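You operate a simulated robot arm through the tools that you are given. There is no shell and no other tool.

You run a simulated two-armed robot. Do the job below in one go: nothing can be reset, and whatever is moved stays where it is left.

TASK
Stir the flask of red water on receiver place 1 till even.
Fine: grey knob at 2 till the streaks are gone, then back to 0; put the flask back. Set down upright: what you pick out.
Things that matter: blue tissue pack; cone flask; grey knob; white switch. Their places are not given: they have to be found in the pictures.

The check looks at the end state, three seconds after you hand in, the way a careful person would. Anything else that was tipped, shoved, dropped, spilled or broken makes it a failure.

THE ROBOT
Two 7-joint arms with two-finger parallel grippers on one trunk that stands fixed in place. Base frame: the origin is at the foot of the trunk, x ahead of it, y to its left, z up. Lengths are in mm, angles in degrees, forces in N, time in s.
The left shoulder is at [50, 209, 1146], the right one opposite. With the tool pointing down near the work surface each hand reaches from about 240 to 900 mm from the base axis, measured 20 degrees to its own side. Payload 4.4 kg a hand.
The tool frame of a hand sits at the grasp point between the pads (the TCP): z along the fingers, y along the line on which they close. The tips reach 23 mm beyond it. The gripper opens to 94 mm. The fingers are 38 mm wide and 10 mm thick; the gripper's body (54 by 96 mm) begins 39 mm behind the TCP.
Orientation is that of the tool frame in the base frame, as [roll, pitch, yaw] about the fixed x, y, z axes, in that order (R = Rz(yaw) Ry(pitch) Rx(roll)). With the fingers straight down and closing along the base's y, the tool's x points along the base's -x, its y along +y and its z along -z.

THE INTERFACE
- The arms move only by the tool drive_tool. It takes "left_steps", "right_steps" or both (then of equal length, played together; a hand with none holds still); each is text: rows parted by semicolons, each of 7 numbers parted by spaces: the shift along the tool's x, y, z in m, then the turn, a rotation vector about the tool's x, y, z in degrees, then the opening, from 0 (shut) to 1 (fully open). In form: dx dy dz rx ry rz jaw; .... A call has 1 to 20 rows; each row shifts and turns the commanded pose from where the row before left it, along the tool's axes as they then stand. Rows are played at 5 a second. More than 50 mm and 8.6 degrees between two rows, or a gripper value outside its range, and nothing of the call is played. Where a pose cannot be reached the arm comes as near as it can. A force on the tool above 40 N (or 10 N above the force at the start of the call, whichever is more), or a blocked arm, ends the call early, and 0.2 s more pass. The fingers move at their own pace (about 108 mm/s each) and stop on an object; they squeeze with about 27 N. The grip force told is the motor's: it shows also when the fingers shut on nothing. Time passes only in rows, and 0.2 s behind the last, so rows that do not move let the fingers close. The reply holds the time, the measured pose of the TCP, the force on the tool along the base axes, the opening and the grip force, in the units named above and with some noise, with the torque about the TCP (base axes, N m) and any sound that the robot's microphone picked up, and new pictures: "pictures" is both (left out), scene, wrist or none (wrist: the cameras of the hands that moved).
- Cameras (640 x 400 px; columns grow to the right, rows downward): "scene" is now at [142.2, -62.2, 1362.7]; the picture's right is [-0.61, -0.79, 0.00], its down [-0.26, 0.20, -0.94] and it looks along [0.75, -0.58, -0.33] (base axes); focal length 286 px, centre (320, 200). "left" rides on the left gripper at [86, -16, -75] in its tool frame; the picture's right is [0.18, 0.98, 0.00], its down [-0.58, 0.11, -0.81] and it looks along [-0.79, 0.15, 0.59] (tool axes); focal length 243 px, centre (320, 200). "right" rides on the right gripper at [86, 16, -75] in its tool frame; the picture's right is [-0.18, 0.98, 0.00], its down [-0.58, -0.11, -0.81] and it looks along [-0.79, -0.15, 0.59] (tool axes); focal length 243 px, centre (320, 200).
- raise_lower(by): slides the trunk up (or, below 0, down) by that many mm; the arms and the scene camera ride with it, the base frame stays. It gives what a move gives, with no picture.
- pan_tilt(pan, tilt): turns the head with the scene camera to pan (to the left, within 80 degrees either way) and tilt (down, from -29 to 69), counted from straight ahead of the robot. It gives what a move gives, and a new picture of the scene camera.
- pixel_to_xyz(camera, pixels): for up to 12 pixels [column, row] of the newest picture of that camera ("zoom" is the newest enlarged one), the place [x, y, z] in the base frame of the surface seen there, good to about 2 mm, but the place of the scene camera against the robot may be out by one fixed shift of up to 25 mm in any direction. The clock stands still meanwhile.
- close_up(camera, box): a new picture of the part [left, top, right, bottom] of that camera's present view, enlarged. The clock stands still meanwhile.
- finish_job(): hands the job in; it is judged then, once.

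Unless the task says otherwise, let go and move clear before handing in.

The tools are called after "Call:" by a JSON object that holds its "op" and its "data". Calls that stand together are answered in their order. drive_tool: Moves the arms, as the interface text tells. Its arguments: {"type":"object","properties":{"left_steps":{"type":"string"},"right_steps":{"type":"string"},"pictures":{"type":"string","enum":["both","scene","wrist","none"]}},"required":[]} The other tools are called the same way: raise_lower (by) moves the trunk up or down; pan_tilt (pan, tilt) turns the head that bears the scene camera; pixel_to_xyz (camera, pixels) gives the place of the surface under pixels of a picture; close_up (camera, box) takes an enlarged picture of a part of a camera's view; finish_job () hands the job in.

At the start:

```text
t: 0.0
left_eef_pos: [565.3, -22.7, 1222.0]
left_ee_rot: [180.0, 0.1, -180.0]
left_contact_force: [-0.1, -0.1, -0.5]
left_moment: [0.02, 0.0, 0.04]
left_grip_width: 93.9
left_finger_force: 0.0
right_eef_pos: [327.5, -490.5, 1302.9]
right_ee_rot: [180.0, 0.1, 180.0]
right_contact_force: [0.6, 0.2, 0.1]
right_moment: [0.01, 0.03, -0.01]
right_grip_width: 94.2
right_finger_force: 0.1
trunk travel left (down, up): [-225.0, 338.0]
head pan, tilt (commanded): [-37.8, 19.1]
```

scene: 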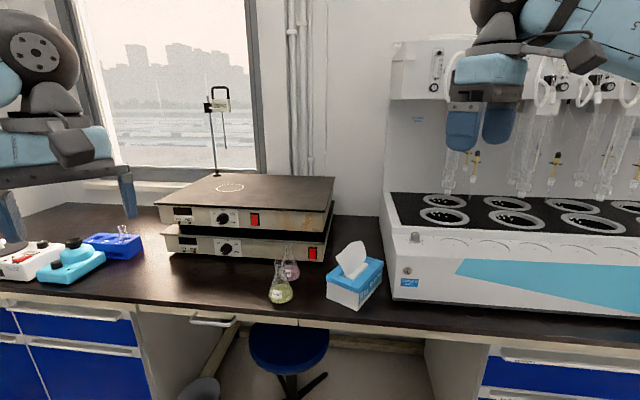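
right: 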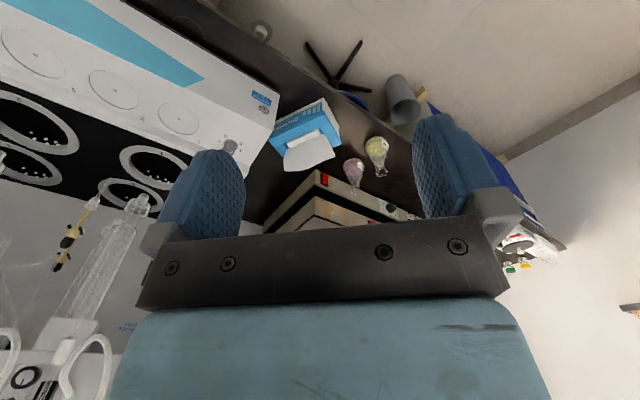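
left: 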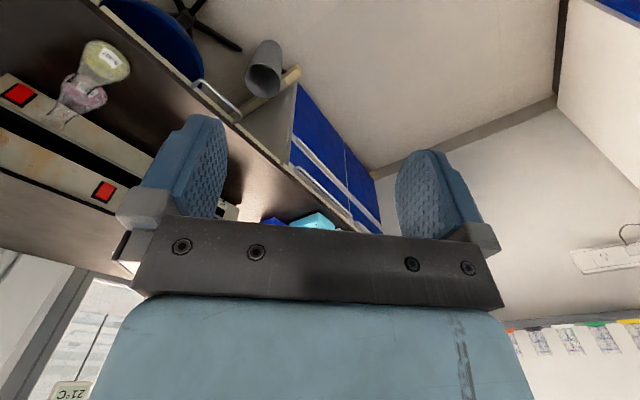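

The scene picture shows two cone flasks (about [281,288] yellow-green and [289,265] pink), a tissue pack at [355,280], two hotplate units at [245,215], and a large white machine on the right with ringed places. I'll take enlarged views to find the grey knob, white switch and the receiver places.

Call:
{"op": "close_up", "data": {"camera": "scene", "box": [380, 170, 640, 332]}}

Call:
{"op": "close_up", "data": {"camera": "scene", "box": [150, 160, 400, 316]}}

Call:
{"op": "close_up", "data": {"camera": "scene", "box": [380, 30, 640, 192]}}

Call:
{"op": "close_up", "data": {"camera": "scene", "box": [0, 210, 160, 310]}}

```text
2.46 times, centred on (510, 251) of scene
```

zoom: 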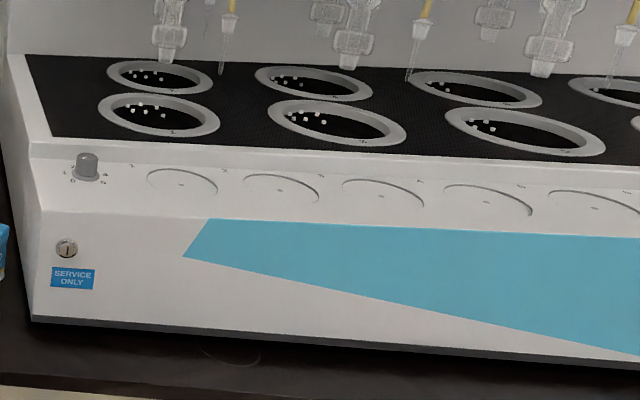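

```text
2.56 times, centred on (275, 238) of scene
```

zoom: 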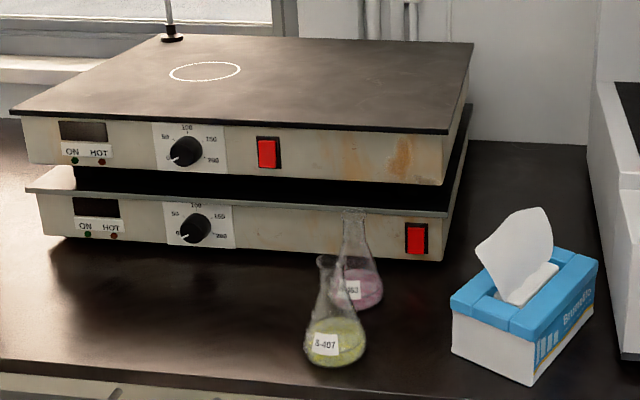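

```text
2.46 times, centred on (510, 111) of scene
```

zoom: 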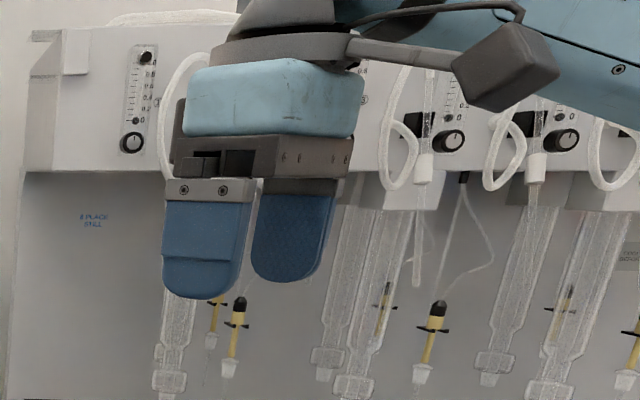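

```text
4.00 times, centred on (80, 260) of scene
```

zoom: 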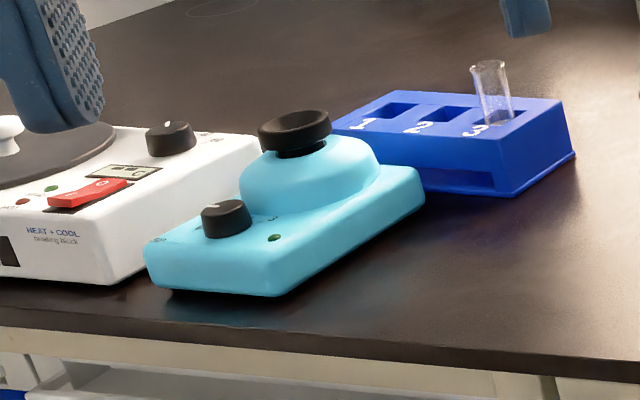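

The still has a grey knob at zoom [87,162] with a numbered scale and receiver discs along the front ledge; the red flask stands behind the yellow one. I'll pan right to see the rest of the still and look for the white switch.

Call:
{"op": "pan_tilt", "data": {"pan": -65, "tilt": 25}}

```text
t: 0.9
left_eef_pos: [563.0, -22.2, 1222.1]
left_ee_rot: [179.9, 0.0, 180.0]
left_contact_force: [0.3, -0.1, -0.2]
left_moment: [-0.01, 0.01, -0.03]
left_grip_width: 94.0
left_finger_force: 0.1
right_eef_pos: [328.9, -489.2, 1302.2]
right_ee_rot: [-180.0, 0.1, -180.0]
right_contact_force: [0.9, 0.0, 0.2]
right_moment: [-0.06, -0.01, 0.02]
right_grip_width: 93.8
right_finger_force: 0.1
trunk travel left (down, up): [-225.0, 338.0]
head pan, tilt (commanded): [-65.0, 25.0]
```

scene: 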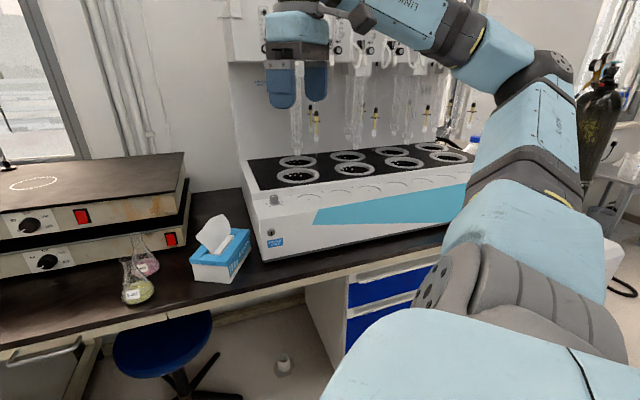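

Call:
{"op": "close_up", "data": {"camera": "scene", "box": [235, 140, 395, 240]}}

Call:
{"op": "close_up", "data": {"camera": "scene", "box": [360, 140, 520, 240]}}

Call:
{"op": "close_up", "data": {"camera": "scene", "box": [100, 210, 260, 310]}}

Call:
{"op": "pixel_to_xyz", "data": {"camera": "scene", "pixels": [[273, 200], [273, 210], [305, 196], [345, 190], [382, 184], [418, 179], [137, 290], [145, 262], [215, 270], [250, 240], [275, 260], [440, 245]]}}

```text
4.00 times, centred on (315, 190) of scene
```

zoom: 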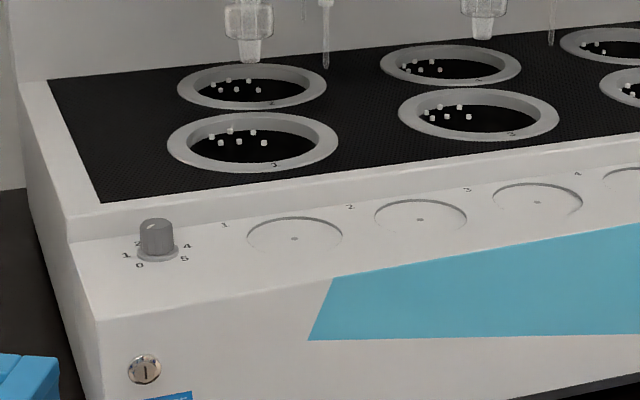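

```text
4.00 times, centred on (440, 190) of scene
```

zoom: 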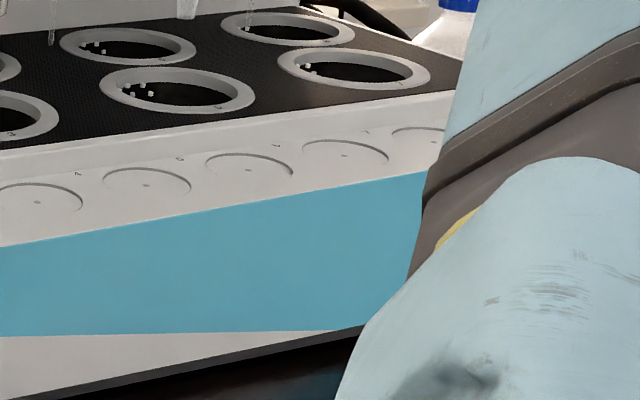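

```text
4.00 times, centred on (180, 260) of scene
```

zoom: 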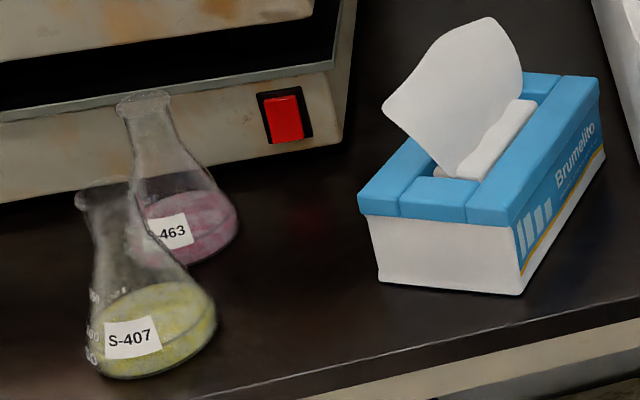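

```text
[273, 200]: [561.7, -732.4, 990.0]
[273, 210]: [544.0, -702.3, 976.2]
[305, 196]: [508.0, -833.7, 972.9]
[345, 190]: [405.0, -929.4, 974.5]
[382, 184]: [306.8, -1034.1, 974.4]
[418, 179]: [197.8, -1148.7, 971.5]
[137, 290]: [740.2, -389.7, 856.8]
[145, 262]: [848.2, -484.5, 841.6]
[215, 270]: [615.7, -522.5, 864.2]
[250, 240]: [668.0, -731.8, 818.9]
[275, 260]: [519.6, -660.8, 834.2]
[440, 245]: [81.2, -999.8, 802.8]
```

The knob has 0,1,2..5 marks and place 1 is the first disc at zoom [294,238] (~[508,-834,973]); the red flask is S-463, behind the yellow S-407. I still need to find the white switch, so I'll look at the side of the still and elsewhere.

Call:
{"op": "close_up", "data": {"camera": "scene", "box": [215, 160, 311, 220]}}

Call:
{"op": "close_up", "data": {"camera": "scene", "box": [215, 215, 311, 275]}}

Call:
{"op": "close_up", "data": {"camera": "right", "box": [0, 0, 320, 200]}}

Call:
{"op": "close_up", "data": {"camera": "right", "box": [240, 60, 432, 180]}}

```text
6.67 times, centred on (263, 190) of scene
```

zoom: 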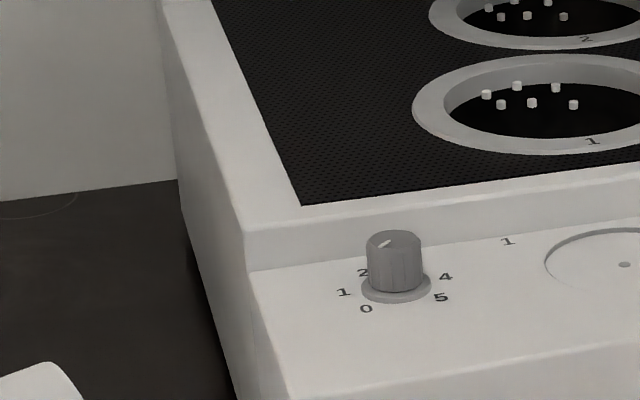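

```text
6.67 times, centred on (263, 245) of scene
```

zoom: 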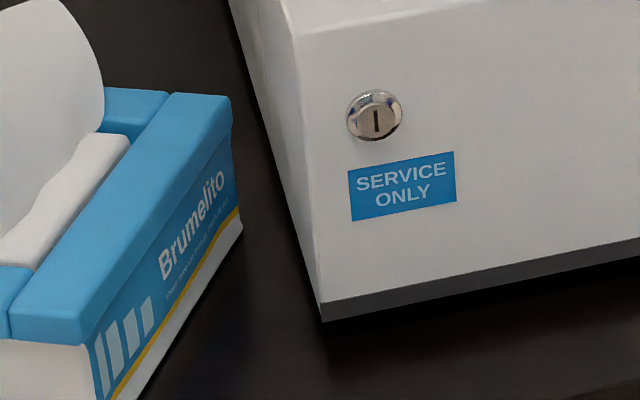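

```text
2.00 times, centred on (160, 100) of right
```

zoom: 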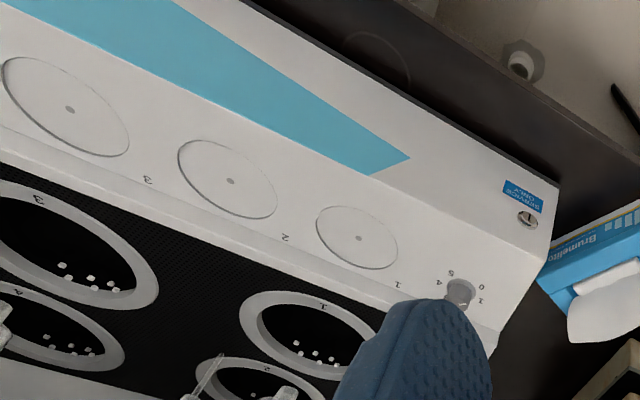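

```text
3.33 times, centred on (336, 120) of right
```

zoom: 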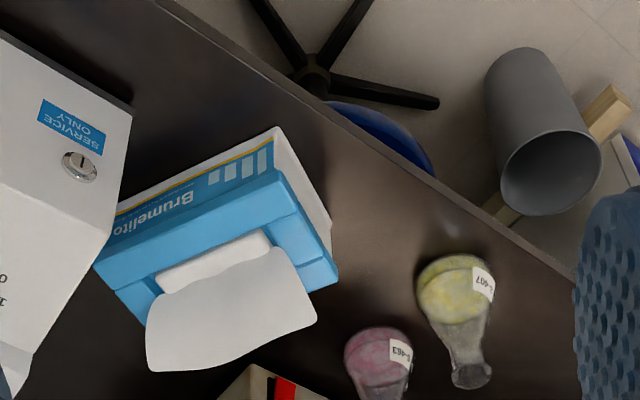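

The knob's pointer seems to be at 0. I'll look more closely at the still's left side face in the right wrist view for the white switch.

Call:
{"op": "close_up", "data": {"camera": "right", "box": [210, 90, 290, 140]}}

Call:
{"op": "close_up", "data": {"camera": "right", "box": [220, 130, 300, 180]}}

Call:
{"op": "pixel_to_xyz", "data": {"camera": "right", "pixels": [[179, 119], [115, 90], [34, 54], [232, 143], [227, 147], [265, 108], [355, 173], [376, 152], [378, 170], [300, 150], [330, 100], [345, 140]]}}

```text
8.00 times, centred on (250, 115) of right
```

zoom: 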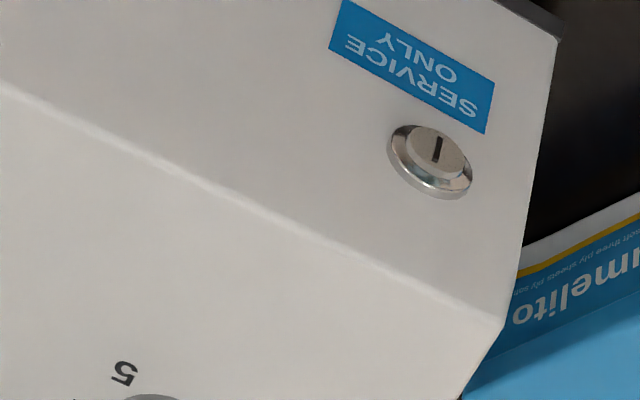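

```text
8.00 times, centred on (260, 155) of right
```

zoom: 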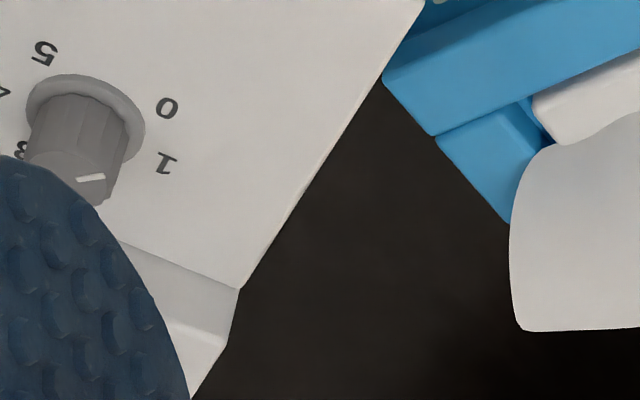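

```text
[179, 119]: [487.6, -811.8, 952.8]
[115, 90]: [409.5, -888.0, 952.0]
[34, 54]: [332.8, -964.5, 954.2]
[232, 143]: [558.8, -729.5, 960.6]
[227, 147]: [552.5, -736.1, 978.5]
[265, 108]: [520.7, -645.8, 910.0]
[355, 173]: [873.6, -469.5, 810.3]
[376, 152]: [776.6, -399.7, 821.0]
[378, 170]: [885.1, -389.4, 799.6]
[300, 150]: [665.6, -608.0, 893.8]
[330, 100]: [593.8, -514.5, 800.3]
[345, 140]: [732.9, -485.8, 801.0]
```

Wrist readings put the bench at z≈800, place 1 at ≈[488,-812,953] and the knob at ≈[555,-733]; the scene camera is offset by about 20 mm. The white switch isn't visible yet, so I'll turn the left hand to look at the still's left flank with its wrist camera.

Call:
{"op": "drive_tool", "data": {"left_steps": "0 0 0 0 0 8 1;0 0 0 0 0 8 1;0 0 0 0 0 8 1;0 0 0 0 0 8 1;0 0 0 0 0 8 1;0 0 0 0 0 8 1;0 0 0 0 0 8 1;0 0 0 0 0 8 1;0 0 0 0 0 8 1", "pictures": "wrist"}}

Call:
{"op": "pan_tilt", "data": {"pan": -20, "tilt": 30}}

```text
t: 2.9
left_eef_pos: [563.1, -23.1, 1222.3]
left_ee_rot: [180.0, 0.0, 112.0]
left_contact_force: [0.1, 0.3, 0.0]
left_moment: [-0.04, 0.0, -0.02]
left_grip_width: 93.9
left_finger_force: 0.1
left hand out of reach, approached as far as the arm can: row 9
right_eef_pos: [328.1, -489.2, 1303.0]
right_ee_rot: [180.0, 0.1, 179.9]
right_contact_force: [-0.6, -1.5, 0.1]
right_moment: [0.01, 0.0, -0.03]
right_grip_width: 93.8
right_finger_force: 0.0
trunk travel left (down, up): [-225.0, 338.0]
head pan, tilt (commanded): [-65.0, 25.0]
```

left: 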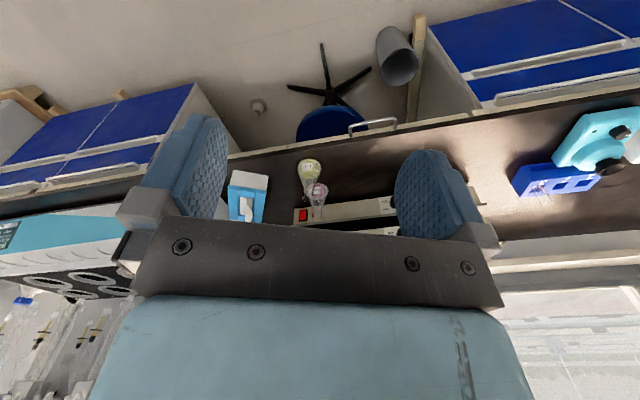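

```text
t: 4.0
left_eef_pos: [563.1, -23.2, 1221.7]
left_ee_rot: [-180.0, 0.0, 112.1]
left_contact_force: [-0.2, 0.3, 0.2]
left_moment: [0.0, 0.01, 0.06]
left_grip_width: 94.1
left_finger_force: 0.1
right_eef_pos: [328.6, -490.1, 1302.3]
right_ee_rot: [-180.0, 0.1, -180.0]
right_contact_force: [1.0, 0.5, 0.2]
right_moment: [-0.02, -0.01, 0.01]
right_grip_width: 94.0
right_finger_force: 0.0
trunk travel left (down, up): [-225.0, 338.0]
head pan, tilt (commanded): [-20.0, 30.0]
```

scene: 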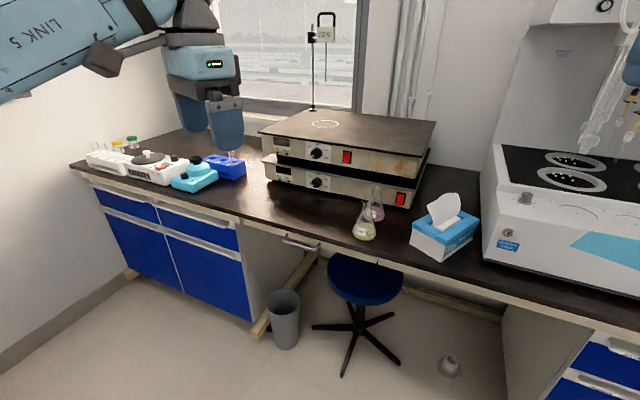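

The still's left flank is partly behind the left finger at [205,165] in the left picture. I'll enlarge the region around the tissue pack and the still there.

Call:
{"op": "close_up", "data": {"camera": "left", "box": [200, 150, 328, 230]}}

Call:
{"op": "close_up", "data": {"camera": "left", "box": [0, 190, 192, 310]}}

Call:
{"op": "close_up", "data": {"camera": "scene", "box": [400, 110, 560, 210]}}

Call:
{"op": "close_up", "data": {"camera": "scene", "box": [400, 190, 560, 290]}}

```text
5.00 times, centred on (264, 190) of left
```

zoom: 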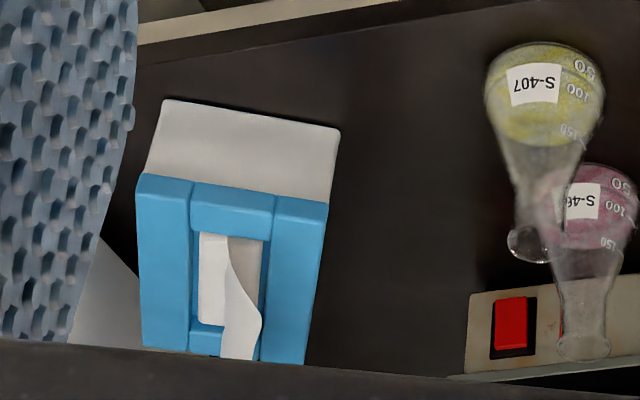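

```text
3.33 times, centred on (96, 250) of left
```

zoom: 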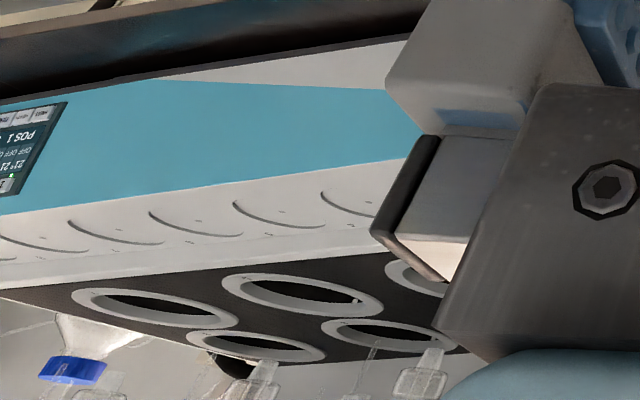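

```text
4.00 times, centred on (480, 160) of scene
```

zoom: 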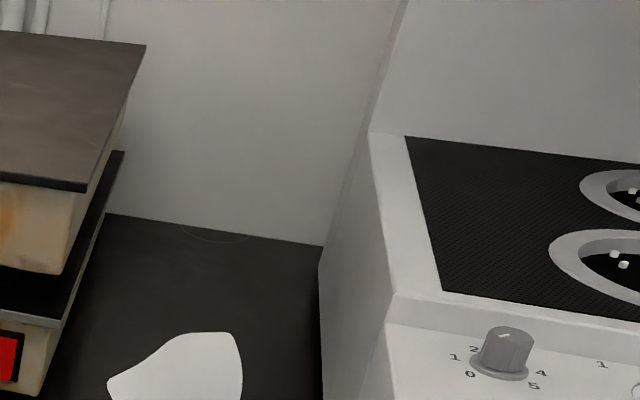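

```text
4.00 times, centred on (480, 240) of scene
```

zoom: 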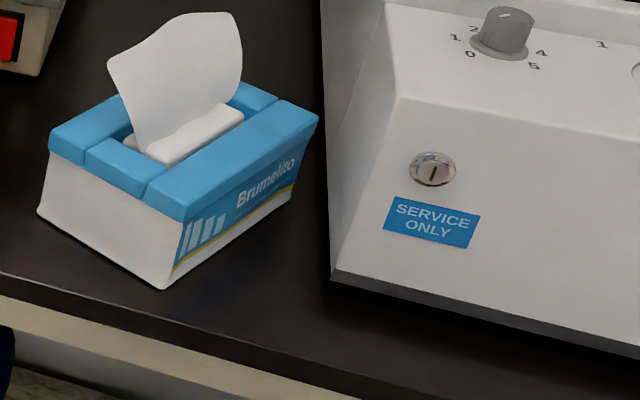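

There's a display on the still's right end in the left picture near [10,235]. I'll enlarge it to read it.

Call:
{"op": "close_up", "data": {"camera": "left", "box": [0, 212, 48, 242]}}

Call:
{"op": "close_up", "data": {"camera": "left", "box": [210, 180, 274, 220]}}

Call:
{"op": "pixel_to_xyz", "data": {"camera": "left", "pixels": [[233, 172], [267, 178], [229, 187], [264, 192], [229, 219], [261, 223], [222, 215], [308, 168], [318, 192], [306, 198], [316, 220], [303, 214]]}}

```text
13.33 times, centred on (24, 227) of left
```

zoom: 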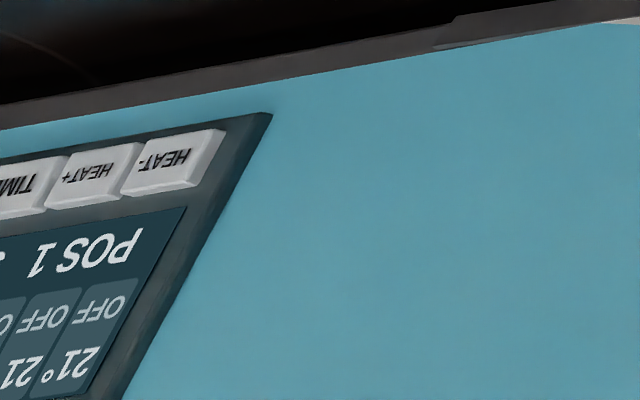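

```text
10.00 times, centred on (242, 200) of left
```

zoom: 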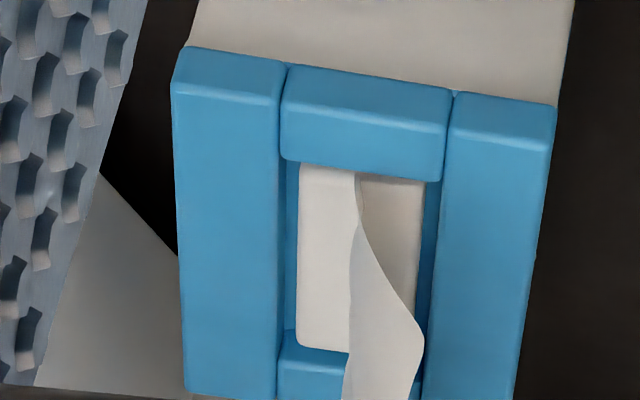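

```text
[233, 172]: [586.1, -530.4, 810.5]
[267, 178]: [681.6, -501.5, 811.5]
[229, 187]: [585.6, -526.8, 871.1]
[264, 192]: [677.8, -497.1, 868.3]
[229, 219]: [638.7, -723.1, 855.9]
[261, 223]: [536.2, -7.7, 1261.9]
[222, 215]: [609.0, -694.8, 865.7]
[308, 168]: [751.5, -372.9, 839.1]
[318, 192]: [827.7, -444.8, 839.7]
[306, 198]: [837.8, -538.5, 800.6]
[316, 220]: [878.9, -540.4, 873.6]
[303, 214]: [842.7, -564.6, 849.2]
```

The still is powered (display reads POS 1, OFF values). I'll bring the left hand nearer and tilt it up to see the still's flank beside the tissue pack.

Call:
{"op": "drive_tool", "data": {"left_steps": "-0.036 0.0044 0 0 0 0 1;-0.036 0.0044 0 0 0 0 1;-0.036 0.0044 0 0 0 0 1;-0.036 0.0044 0 0 0 0 1;-0.036 0.0044 0 0 0 0 1;0 0 0 0 -8 0 1;0 0 0 0 -8 0 1;0 0 0 0 0 0 1", "pictures": "both"}}

```text
t: 5.8
left_eef_pos: [585.9, -41.1, 1214.8]
left_ee_rot: [-179.6, 12.0, 113.0]
left_contact_force: [-0.1, 0.0, 0.6]
left_moment: [-0.01, -0.02, 0.0]
left_grip_width: 94.0
left_finger_force: 0.2
left hand out of reach, approached as far as the arm can: row 1, 2, 3, 4, 5, 6
right_eef_pos: [329.6, -490.4, 1302.4]
right_ee_rot: [-180.0, 0.2, -180.0]
right_contact_force: [0.2, -1.5, 0.3]
right_moment: [-0.02, 0.0, 0.0]
right_grip_width: 93.9
right_finger_force: 0.0
trunk travel left (down, up): [-225.0, 338.0]
head pan, tilt (commanded): [-20.0, 30.0]
```

scene: 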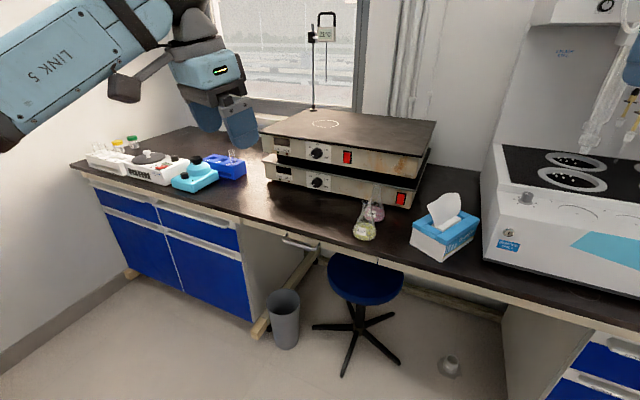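
left: 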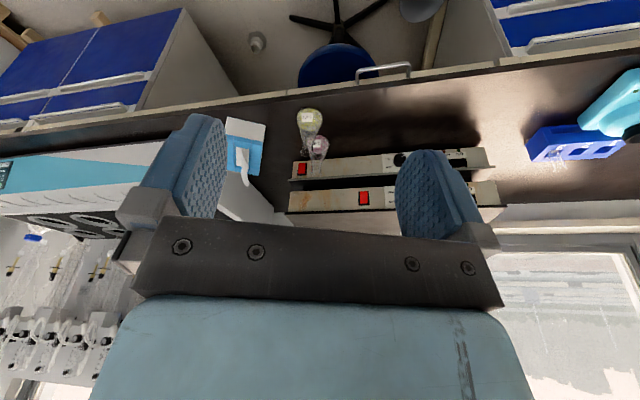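

The left hand reached its limit, but the flank of the still is now visible at [225–285,180–220] in the left picture. I'll enlarge there.

Call:
{"op": "close_up", "data": {"camera": "left", "box": [208, 110, 304, 170]}}

Call:
{"op": "close_up", "data": {"camera": "left", "box": [208, 165, 304, 225]}}

Call:
{"op": "pan_tilt", "data": {"pan": -40, "tilt": -15}}

```text
6.67 times, centred on (256, 140) of left
```

zoom: 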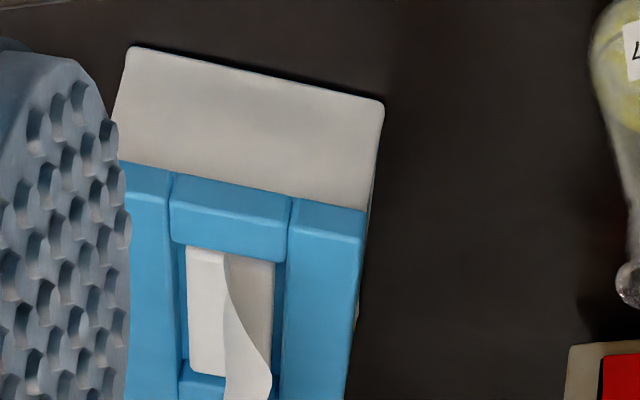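

```text
6.67 times, centred on (256, 195) of left
```

zoom: 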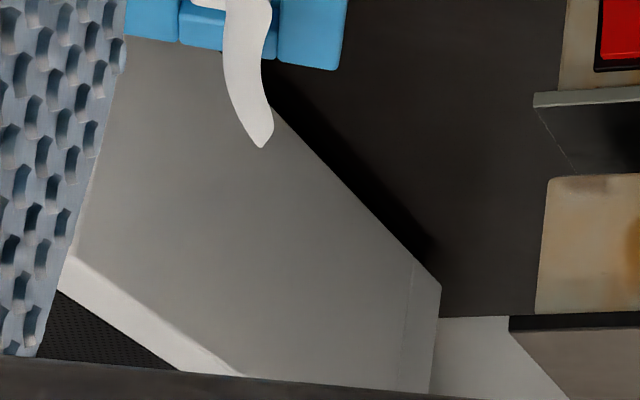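

```text
t: 7.0
left_eef_pos: [585.6, -43.3, 1215.0]
left_ee_rot: [-179.6, 11.9, 113.1]
left_contact_force: [-0.1, 0.0, -1.1]
left_moment: [0.0, -0.02, -0.01]
left_grip_width: 94.0
left_finger_force: 0.1
right_eef_pos: [328.1, -490.1, 1301.9]
right_ee_rot: [179.9, 0.0, 179.9]
right_contact_force: [-1.1, 0.3, -0.6]
right_moment: [0.03, 0.04, 0.01]
right_grip_width: 93.8
right_finger_force: 0.1
trunk travel left (down, up): [-225.0, 338.0]
head pan, tilt (commanded): [-40.0, -15.0]
```

scene: 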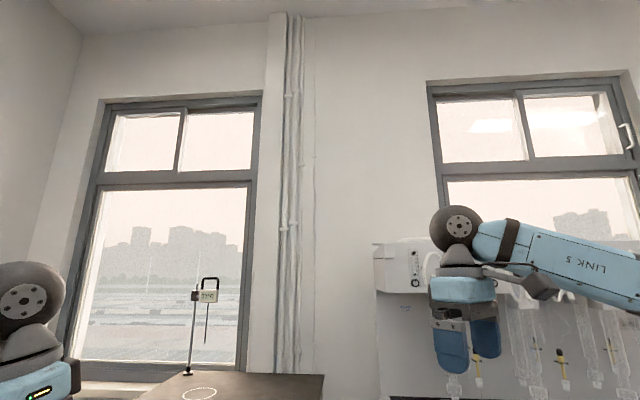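

Nothing on the rear part of the flank; the part by the tissue pack is still hidden. I'll look to the far right as well, and then at the front part of the flank.

Call:
{"op": "pan_tilt", "data": {"pan": -80, "tilt": 15}}

Call:
{"op": "pan_tilt", "data": {"pan": -80, "tilt": 50}}

Call:
{"op": "pan_tilt", "data": {"pan": 15, "tilt": 30}}

```text
t: 8.0
left_eef_pos: [584.7, -42.1, 1215.0]
left_ee_rot: [-179.7, 11.9, 113.1]
left_contact_force: [0.4, -0.2, 0.9]
left_moment: [-0.01, -0.02, 0.01]
left_grip_width: 94.0
left_finger_force: 0.0
right_eef_pos: [329.4, -489.8, 1302.5]
right_ee_rot: [180.0, 0.0, -179.9]
right_contact_force: [0.1, 0.3, 0.6]
right_moment: [0.02, -0.02, 0.02]
right_grip_width: 94.1
right_finger_force: 0.0
trunk travel left (down, up): [-225.0, 338.0]
head pan, tilt (commanded): [-80.0, 15.0]
```

scene: 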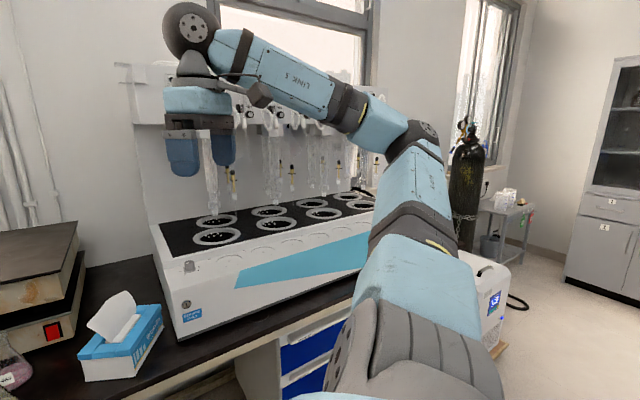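

```text
t: 9.0
left_eef_pos: [584.6, -42.3, 1214.6]
left_ee_rot: [-179.8, 11.9, 113.1]
left_contact_force: [0.8, 0.4, -0.4]
left_moment: [0.0, 0.01, 0.01]
left_grip_width: 94.2
left_finger_force: 0.0
right_eef_pos: [328.6, -488.9, 1302.1]
right_ee_rot: [-180.0, 0.0, 180.0]
right_contact_force: [-0.5, -0.1, 0.4]
right_moment: [0.02, -0.01, 0.03]
right_grip_width: 93.7
right_finger_force: 0.0
trunk travel left (down, up): [-225.0, 338.0]
head pan, tilt (commanded): [-80.0, 50.0]
```

scene: 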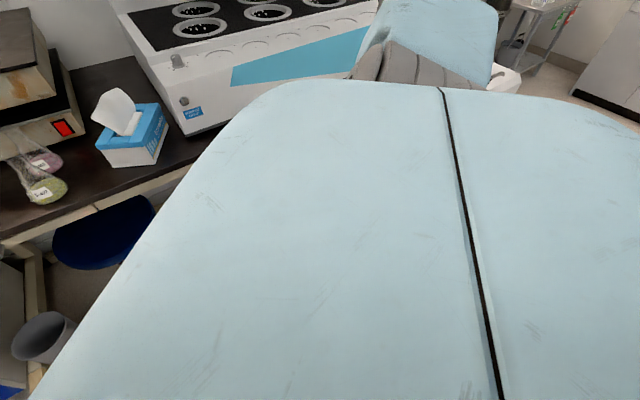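

```text
t: 10.8
left_eef_pos: [584.0, -42.0, 1213.7]
left_ee_rot: [-179.7, 11.8, 113.1]
left_contact_force: [-0.9, 0.3, -0.2]
left_moment: [0.02, -0.01, 0.0]
left_grip_width: 93.9
left_finger_force: 0.1
right_eef_pos: [327.7, -489.5, 1303.9]
right_ee_rot: [179.9, 0.1, -180.0]
right_contact_force: [0.4, -0.4, 0.3]
right_moment: [0.01, 0.01, 0.05]
right_grip_width: 94.1
right_finger_force: 0.0
trunk travel left (down, up): [-225.0, 338.0]
head pan, tilt (commanded): [15.0, 30.0]
```

scene: 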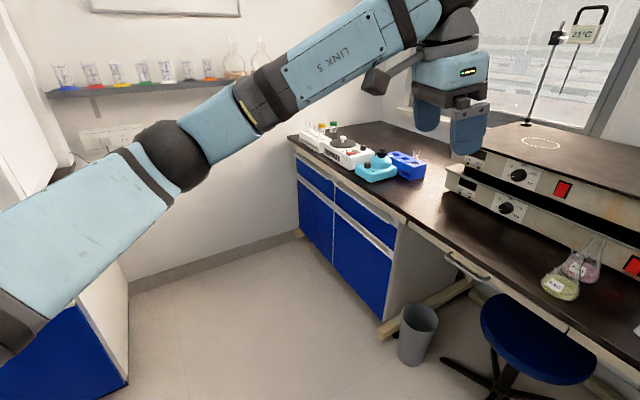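

No white switch shows elsewhere, so it is likely on the still's flank behind the tissue pack. I'll back the left hand off and bring the right hand out over the flasks, turning it to look at that flank.

Call:
{"op": "drive_tool", "data": {"left_steps": "0 0 0 0 8 0 1;0 0 0 0 8 0 1;0.036 -0.0044 0 0 0 0 1;0.036 -0.0044 0 0 0 0 1;0.036 -0.0044 0 0 0 0 1;0.036 -0.0044 0 0 0 0 1;0.036 -0.0044 0 0 0 0 1;0.03 0 0 0 0 0 1;0.03 0 0 0 0 0 1;0.03 0 0 0 0 0 1", "right_steps": "0 0 0 0 0 0 1;0 0 0 0 0 0 1;-0.042 0.01 0.007 0 0 0 1;-0.042 0.01 0.007 0 0 0 1;-0.042 0.01 0.007 0 0 0 1;-0.042 0.01 0.007 0 0 0 1;-0.042 0.01 0.007 0 0 0 1;-0.042 0.01 0.007 0 0 0 1;-0.042 0.01 0.007 0 0 0 1;0 0 0 0 0 0 1", "pictures": "both"}}

Call:
{"op": "pan_tilt", "data": {"pan": -50, "tilt": 25}}

```text
t: 12.9
left_eef_pos: [451.3, 197.7, 1231.9]
left_ee_rot: [-179.8, -4.0, 113.0]
left_contact_force: [-1.0, -0.4, -0.5]
left_moment: [-0.02, -0.03, 0.02]
left_grip_width: 94.0
left_finger_force: 0.0
left hand out of reach, approached as far as the arm can: row 2
right_eef_pos: [619.5, -418.2, 1258.4]
right_ee_rot: [-180.0, 0.2, -179.9]
right_contact_force: [-0.8, 0.2, 0.2]
right_moment: [0.01, -0.05, -0.01]
right_grip_width: 94.0
right_finger_force: 0.1
trunk travel left (down, up): [-225.0, 338.0]
head pan, tilt (commanded): [15.0, 30.0]
```

scene: 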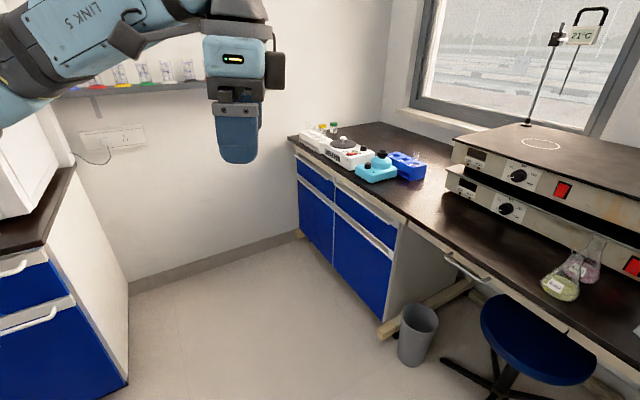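
right: 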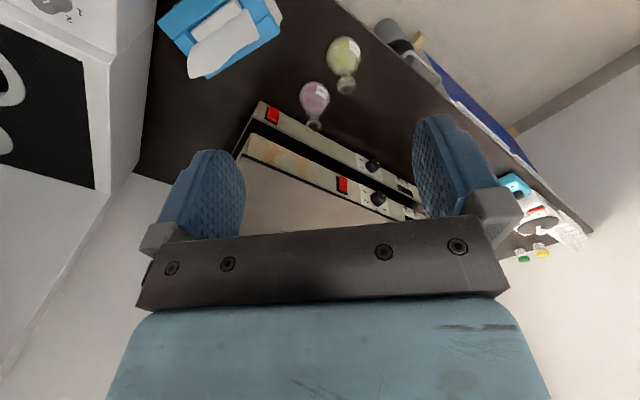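
left: 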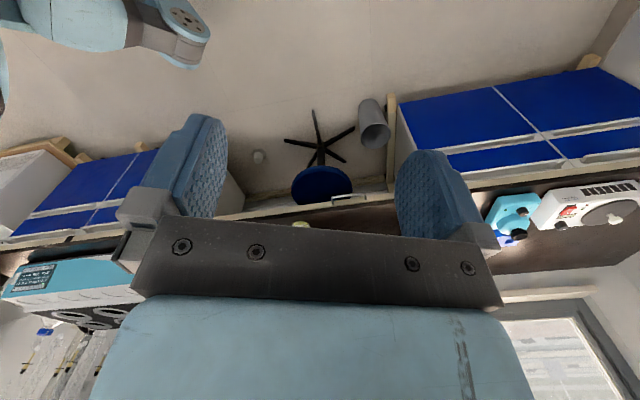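

```text
t: 14.3
left_eef_pos: [452.9, 195.6, 1230.3]
left_ee_rot: [-179.6, -4.2, 112.9]
left_contact_force: [0.8, 0.6, -0.1]
left_moment: [-0.01, -0.01, 0.01]
left_grip_width: 94.0
left_finger_force: 0.1
right_eef_pos: [621.5, -417.7, 1256.3]
right_ee_rot: [179.9, 0.1, -180.0]
right_contact_force: [-0.6, -0.2, 0.1]
right_moment: [-0.01, -0.02, 0.0]
right_grip_width: 93.9
right_finger_force: 0.0
trunk travel left (down, up): [-225.0, 338.0]
head pan, tilt (commanded): [-50.0, 25.0]
```

scene: 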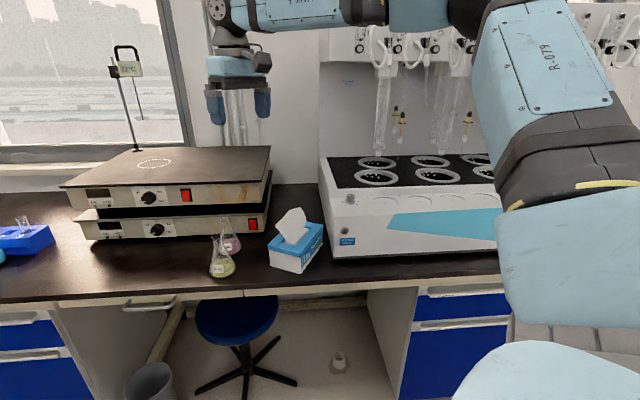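

From the right hand the flasks and pack are visible at [315,98], [344,58] and [220,35]. I'll turn the right hand clockwise toward the still's flank.

Call:
{"op": "drive_tool", "data": {"right_steps": "0 0 0 0 0 8 1;0 0 0 0 0 8 1;0 0 0 0 0 8 1;0 0 0 0 0 8 1;0 0 0 0 0 8 1;0 0 0 0 0 8 1;0 0 0 0 0 8 1;0 0 0 0 0 8 1", "pictures": "wrist"}}

```text
t: 16.1
left_eef_pos: [453.1, 197.1, 1230.2]
left_ee_rot: [-179.6, -4.1, 113.1]
left_contact_force: [-0.2, -0.1, 0.1]
left_moment: [0.02, 0.01, -0.02]
left_grip_width: 94.0
left_finger_force: 0.0
right_eef_pos: [623.8, -419.0, 1255.1]
right_ee_rot: [180.0, 0.0, 115.9]
right_contact_force: [1.0, 0.2, -0.6]
right_moment: [0.03, 0.01, -0.05]
right_grip_width: 94.0
right_finger_force: 0.1
trunk travel left (down, up): [-225.0, 338.0]
head pan, tilt (commanded): [-50.0, 25.0]
```

right: 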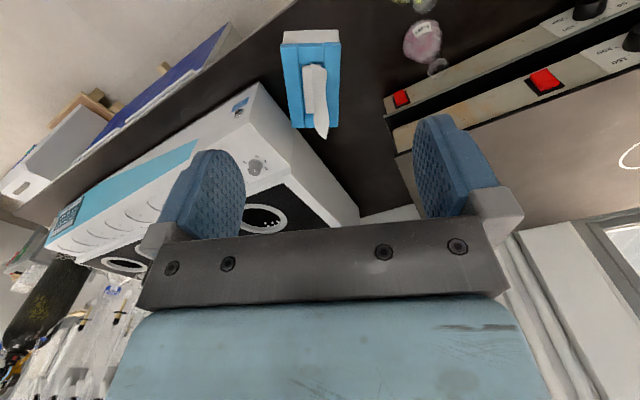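

The right wrist view now shows the knob at [256,165], the tissue pack at [312,75] and the flank between them. I'll enlarge and measure here.

Call:
{"op": "close_up", "data": {"camera": "right", "box": [226, 20, 386, 120]}}

Call:
{"op": "close_up", "data": {"camera": "right", "box": [226, 110, 386, 210]}}

Call:
{"op": "close_up", "data": {"camera": "right", "box": [220, 80, 316, 140]}}

Call:
{"op": "close_up", "data": {"camera": "right", "box": [230, 145, 278, 175]}}

Call:
{"op": "pixel_to_xyz", "data": {"camera": "right", "pixels": [[284, 32], [338, 30], [283, 45], [340, 43], [293, 127], [336, 124], [338, 75], [270, 100], [290, 140], [345, 200], [257, 90], [245, 165]]}}

```text
4.00 times, centred on (306, 70) of right
```

zoom: 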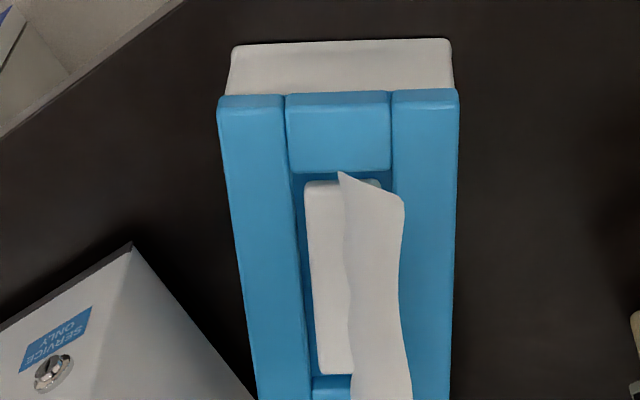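

```text
4.00 times, centred on (306, 160) of right
```

zoom: 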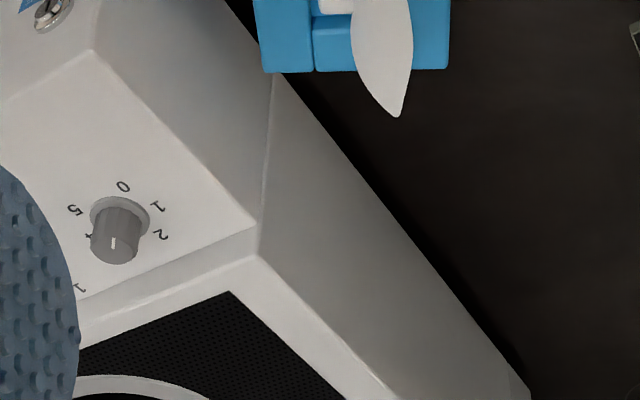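

```text
6.67 times, centred on (268, 110) of right
```

zoom: 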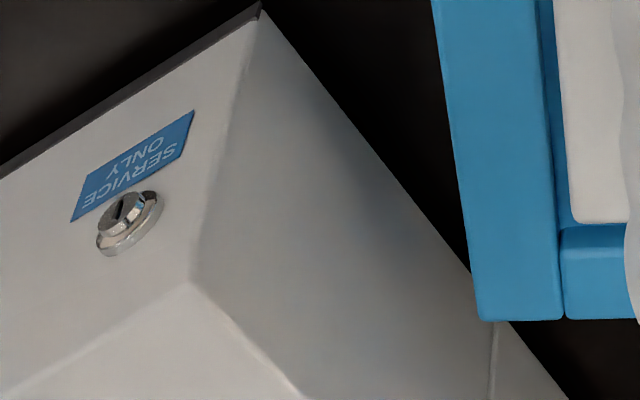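

```text
13.33 times, centred on (254, 160) of right
```

zoom: 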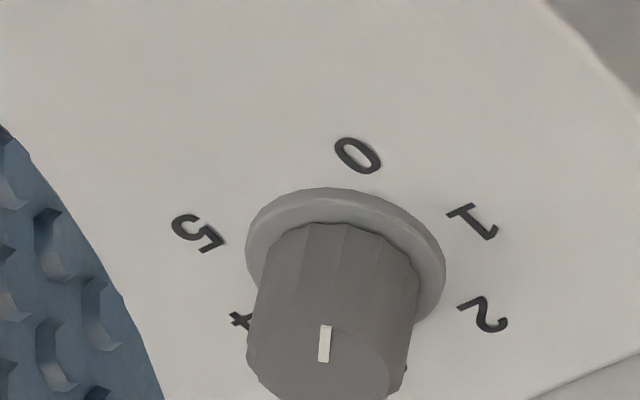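

```text
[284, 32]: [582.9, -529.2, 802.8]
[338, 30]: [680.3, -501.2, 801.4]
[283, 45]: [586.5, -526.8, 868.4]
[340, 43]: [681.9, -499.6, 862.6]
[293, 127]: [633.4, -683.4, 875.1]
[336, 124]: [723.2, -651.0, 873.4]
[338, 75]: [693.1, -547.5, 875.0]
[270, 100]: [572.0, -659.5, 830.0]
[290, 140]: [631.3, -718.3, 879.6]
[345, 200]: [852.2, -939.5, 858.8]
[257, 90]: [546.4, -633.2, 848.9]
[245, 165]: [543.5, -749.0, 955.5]
```

The flank shows no switch in the visible parts, and the knob pointer is at 0 in the last enlarged view. I'll measure the knob's digits and ring in that zoom.

Call:
{"op": "pixel_to_xyz", "data": {"camera": "zoom", "pixels": [[357, 155], [472, 222], [483, 316], [197, 233], [242, 319], [252, 240], [440, 290], [345, 193], [324, 343], [326, 328], [322, 360], [380, 385]]}}

Call:
{"op": "close_up", "data": {"camera": "right", "box": [230, 155, 278, 185]}}

```text
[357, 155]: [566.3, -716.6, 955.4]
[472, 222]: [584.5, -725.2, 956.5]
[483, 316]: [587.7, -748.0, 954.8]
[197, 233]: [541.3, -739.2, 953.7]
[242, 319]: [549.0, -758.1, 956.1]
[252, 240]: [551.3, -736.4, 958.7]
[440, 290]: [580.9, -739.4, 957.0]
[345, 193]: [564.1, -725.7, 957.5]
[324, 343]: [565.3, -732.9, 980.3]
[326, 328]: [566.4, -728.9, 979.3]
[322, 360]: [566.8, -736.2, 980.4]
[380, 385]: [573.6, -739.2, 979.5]
```

```text
13.33 times, centred on (254, 170) of right
```

zoom: 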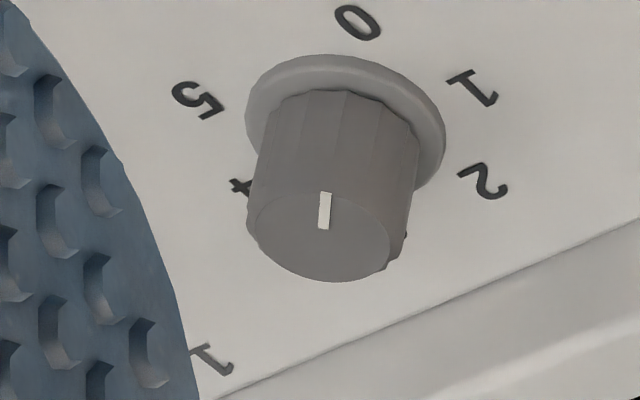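

Knob centre is about [566,-739], top z≈980, 0 at +90° and 54° clockwise per digit. Now I'll locate the hotplate stack and its stand in the scene picture before moving the hand further.

Call:
{"op": "pixel_to_xyz", "data": {"camera": "scene", "pixels": [[62, 186], [143, 145], [269, 148], [245, 181], [133, 148], [122, 65], [268, 178], [264, 232], [80, 215], [348, 200], [338, 258], [350, 250]]}}

Call:
{"op": "close_up", "data": {"camera": "scene", "box": [200, 150, 360, 250]}}

Call:
{"op": "close_up", "data": {"camera": "scene", "box": [180, 200, 340, 300]}}

```text
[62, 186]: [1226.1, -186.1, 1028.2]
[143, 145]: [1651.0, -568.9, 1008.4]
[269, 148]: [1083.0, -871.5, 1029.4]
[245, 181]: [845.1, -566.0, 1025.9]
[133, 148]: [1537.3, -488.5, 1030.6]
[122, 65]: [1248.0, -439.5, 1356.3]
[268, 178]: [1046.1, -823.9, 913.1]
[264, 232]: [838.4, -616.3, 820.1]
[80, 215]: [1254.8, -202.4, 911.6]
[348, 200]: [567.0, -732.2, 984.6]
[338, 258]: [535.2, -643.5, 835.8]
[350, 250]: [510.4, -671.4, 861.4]
```

```text
4.00 times, centred on (280, 200) of scene
```

zoom: 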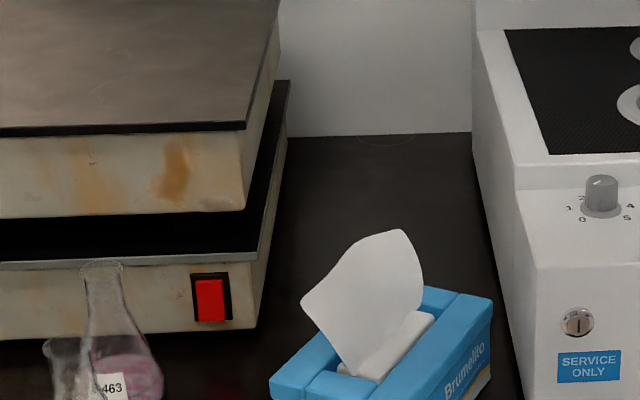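

```text
4.00 times, centred on (260, 250) of scene
```

zoom: 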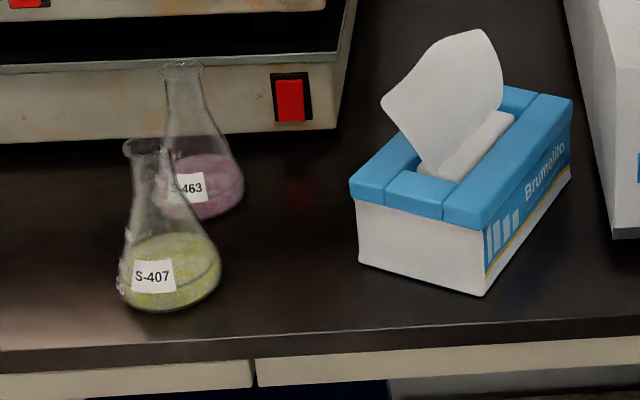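

The hotplate front runs from about [845,-566] to [1226,-186] (scene frame), and the red flask stands roughly 60 mm in front of it. I'll check the still's upper housing and right end for a white switch.

Call:
{"op": "close_up", "data": {"camera": "scene", "box": [310, 20, 470, 120]}}

Call:
{"op": "close_up", "data": {"camera": "left", "box": [0, 240, 128, 320]}}

Call:
{"op": "close_up", "data": {"camera": "right", "box": [0, 180, 192, 300]}}

Call:
{"op": "close_up", "data": {"camera": "right", "box": [270, 120, 398, 200]}}

```text
4.00 times, centred on (390, 70) of scene
```

zoom: 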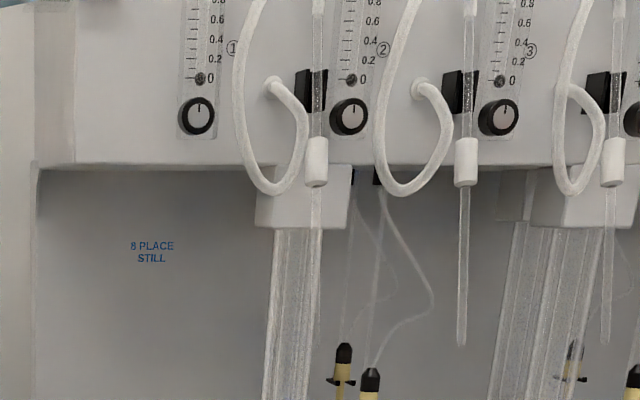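

```text
5.00 times, centred on (64, 280) of left
```

zoom: 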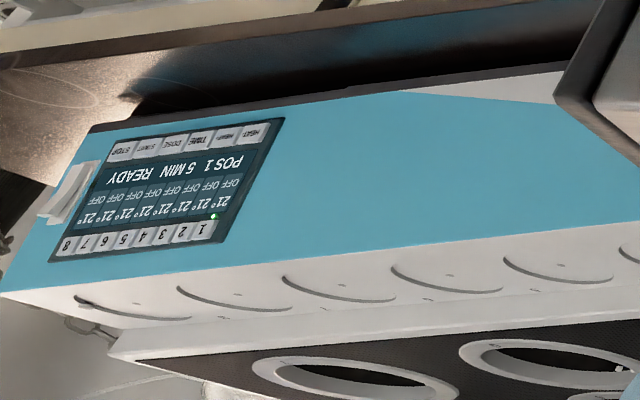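

```text
3.33 times, centred on (96, 240) of right
```

zoom: 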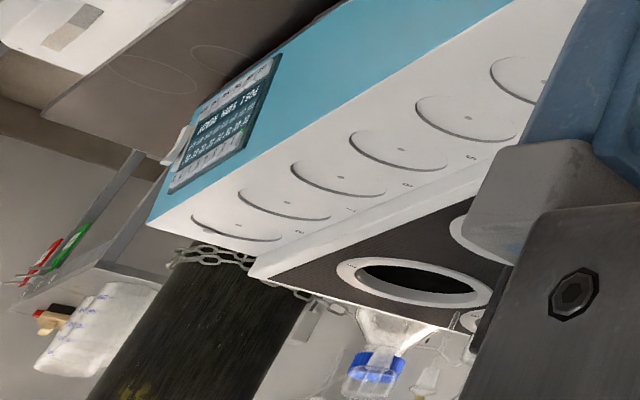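

```text
5.00 times, centred on (334, 160) of right
```

zoom: 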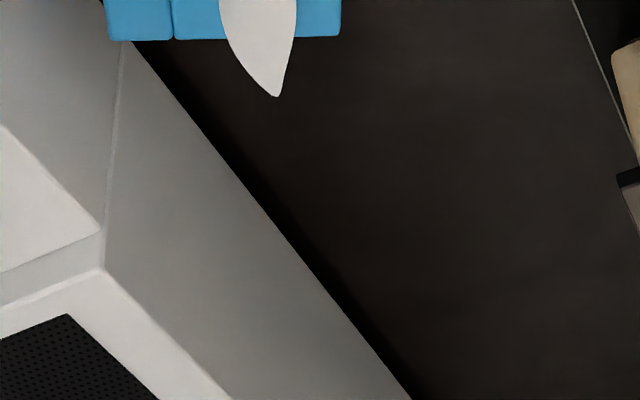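

Found it: the white rocker switch sits beside the display at the still's far right end (left-camera zoom [65,195]); the display is lit "POS 1 5 MIN READY", so it is already on and needs nothing. Now I'll turn the right hand back toward the flasks, tilted outward, to inspect the red flask.

Call:
{"op": "drive_tool", "data": {"right_steps": "0 0 0 0 0 -7.35 1;0 0 0 0 0 -7.35 1;0 0 0 0 0 -7.35 1;0 0 0 0 0 -7.35 1;0 0 0 0 0 -7.35 1;0 0 0 0 0 -7.35 1;-0.02 0 0.035 0 -7.5 0 1;0 0 0.035 0 -7.5 0 1;0 0 0.035 0 -7.5 0 1;0 0 0 0 -7.5 0 1", "pictures": "both"}}

```text
t: 18.3
left_eef_pos: [451.4, 197.8, 1231.1]
left_ee_rot: [-179.8, -4.0, 113.0]
left_contact_force: [0.0, -0.5, 0.5]
left_moment: [0.01, -0.02, -0.01]
left_grip_width: 94.0
left_finger_force: 0.0
right_eef_pos: [651.9, -430.9, 1152.7]
right_ee_rot: [179.9, 30.2, 160.1]
right_contact_force: [-1.4, 1.0, 0.5]
right_moment: [0.01, -0.01, 0.0]
right_grip_width: 93.8
right_finger_force: 0.1
trunk travel left (down, up): [-225.0, 338.0]
head pan, tilt (commanded): [-50.0, 25.0]
```

scene: 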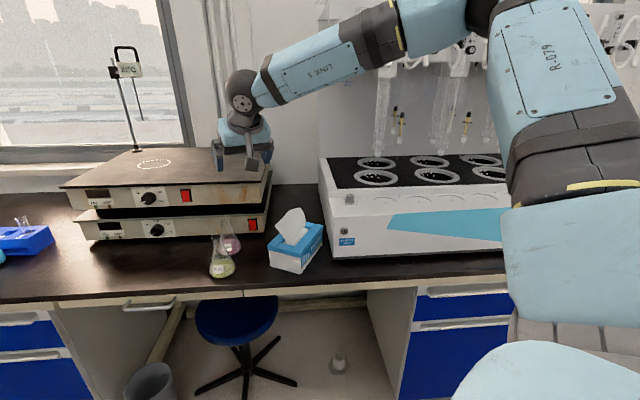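
right: 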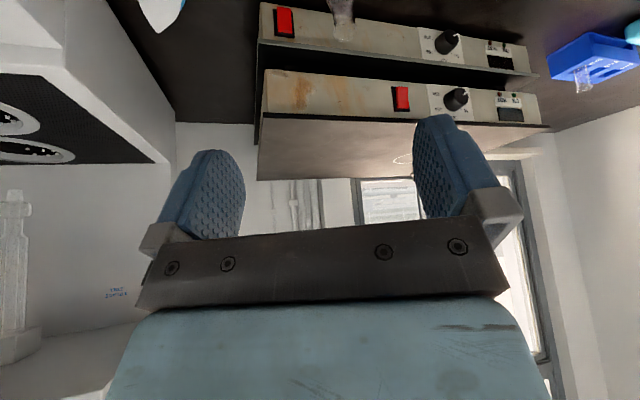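

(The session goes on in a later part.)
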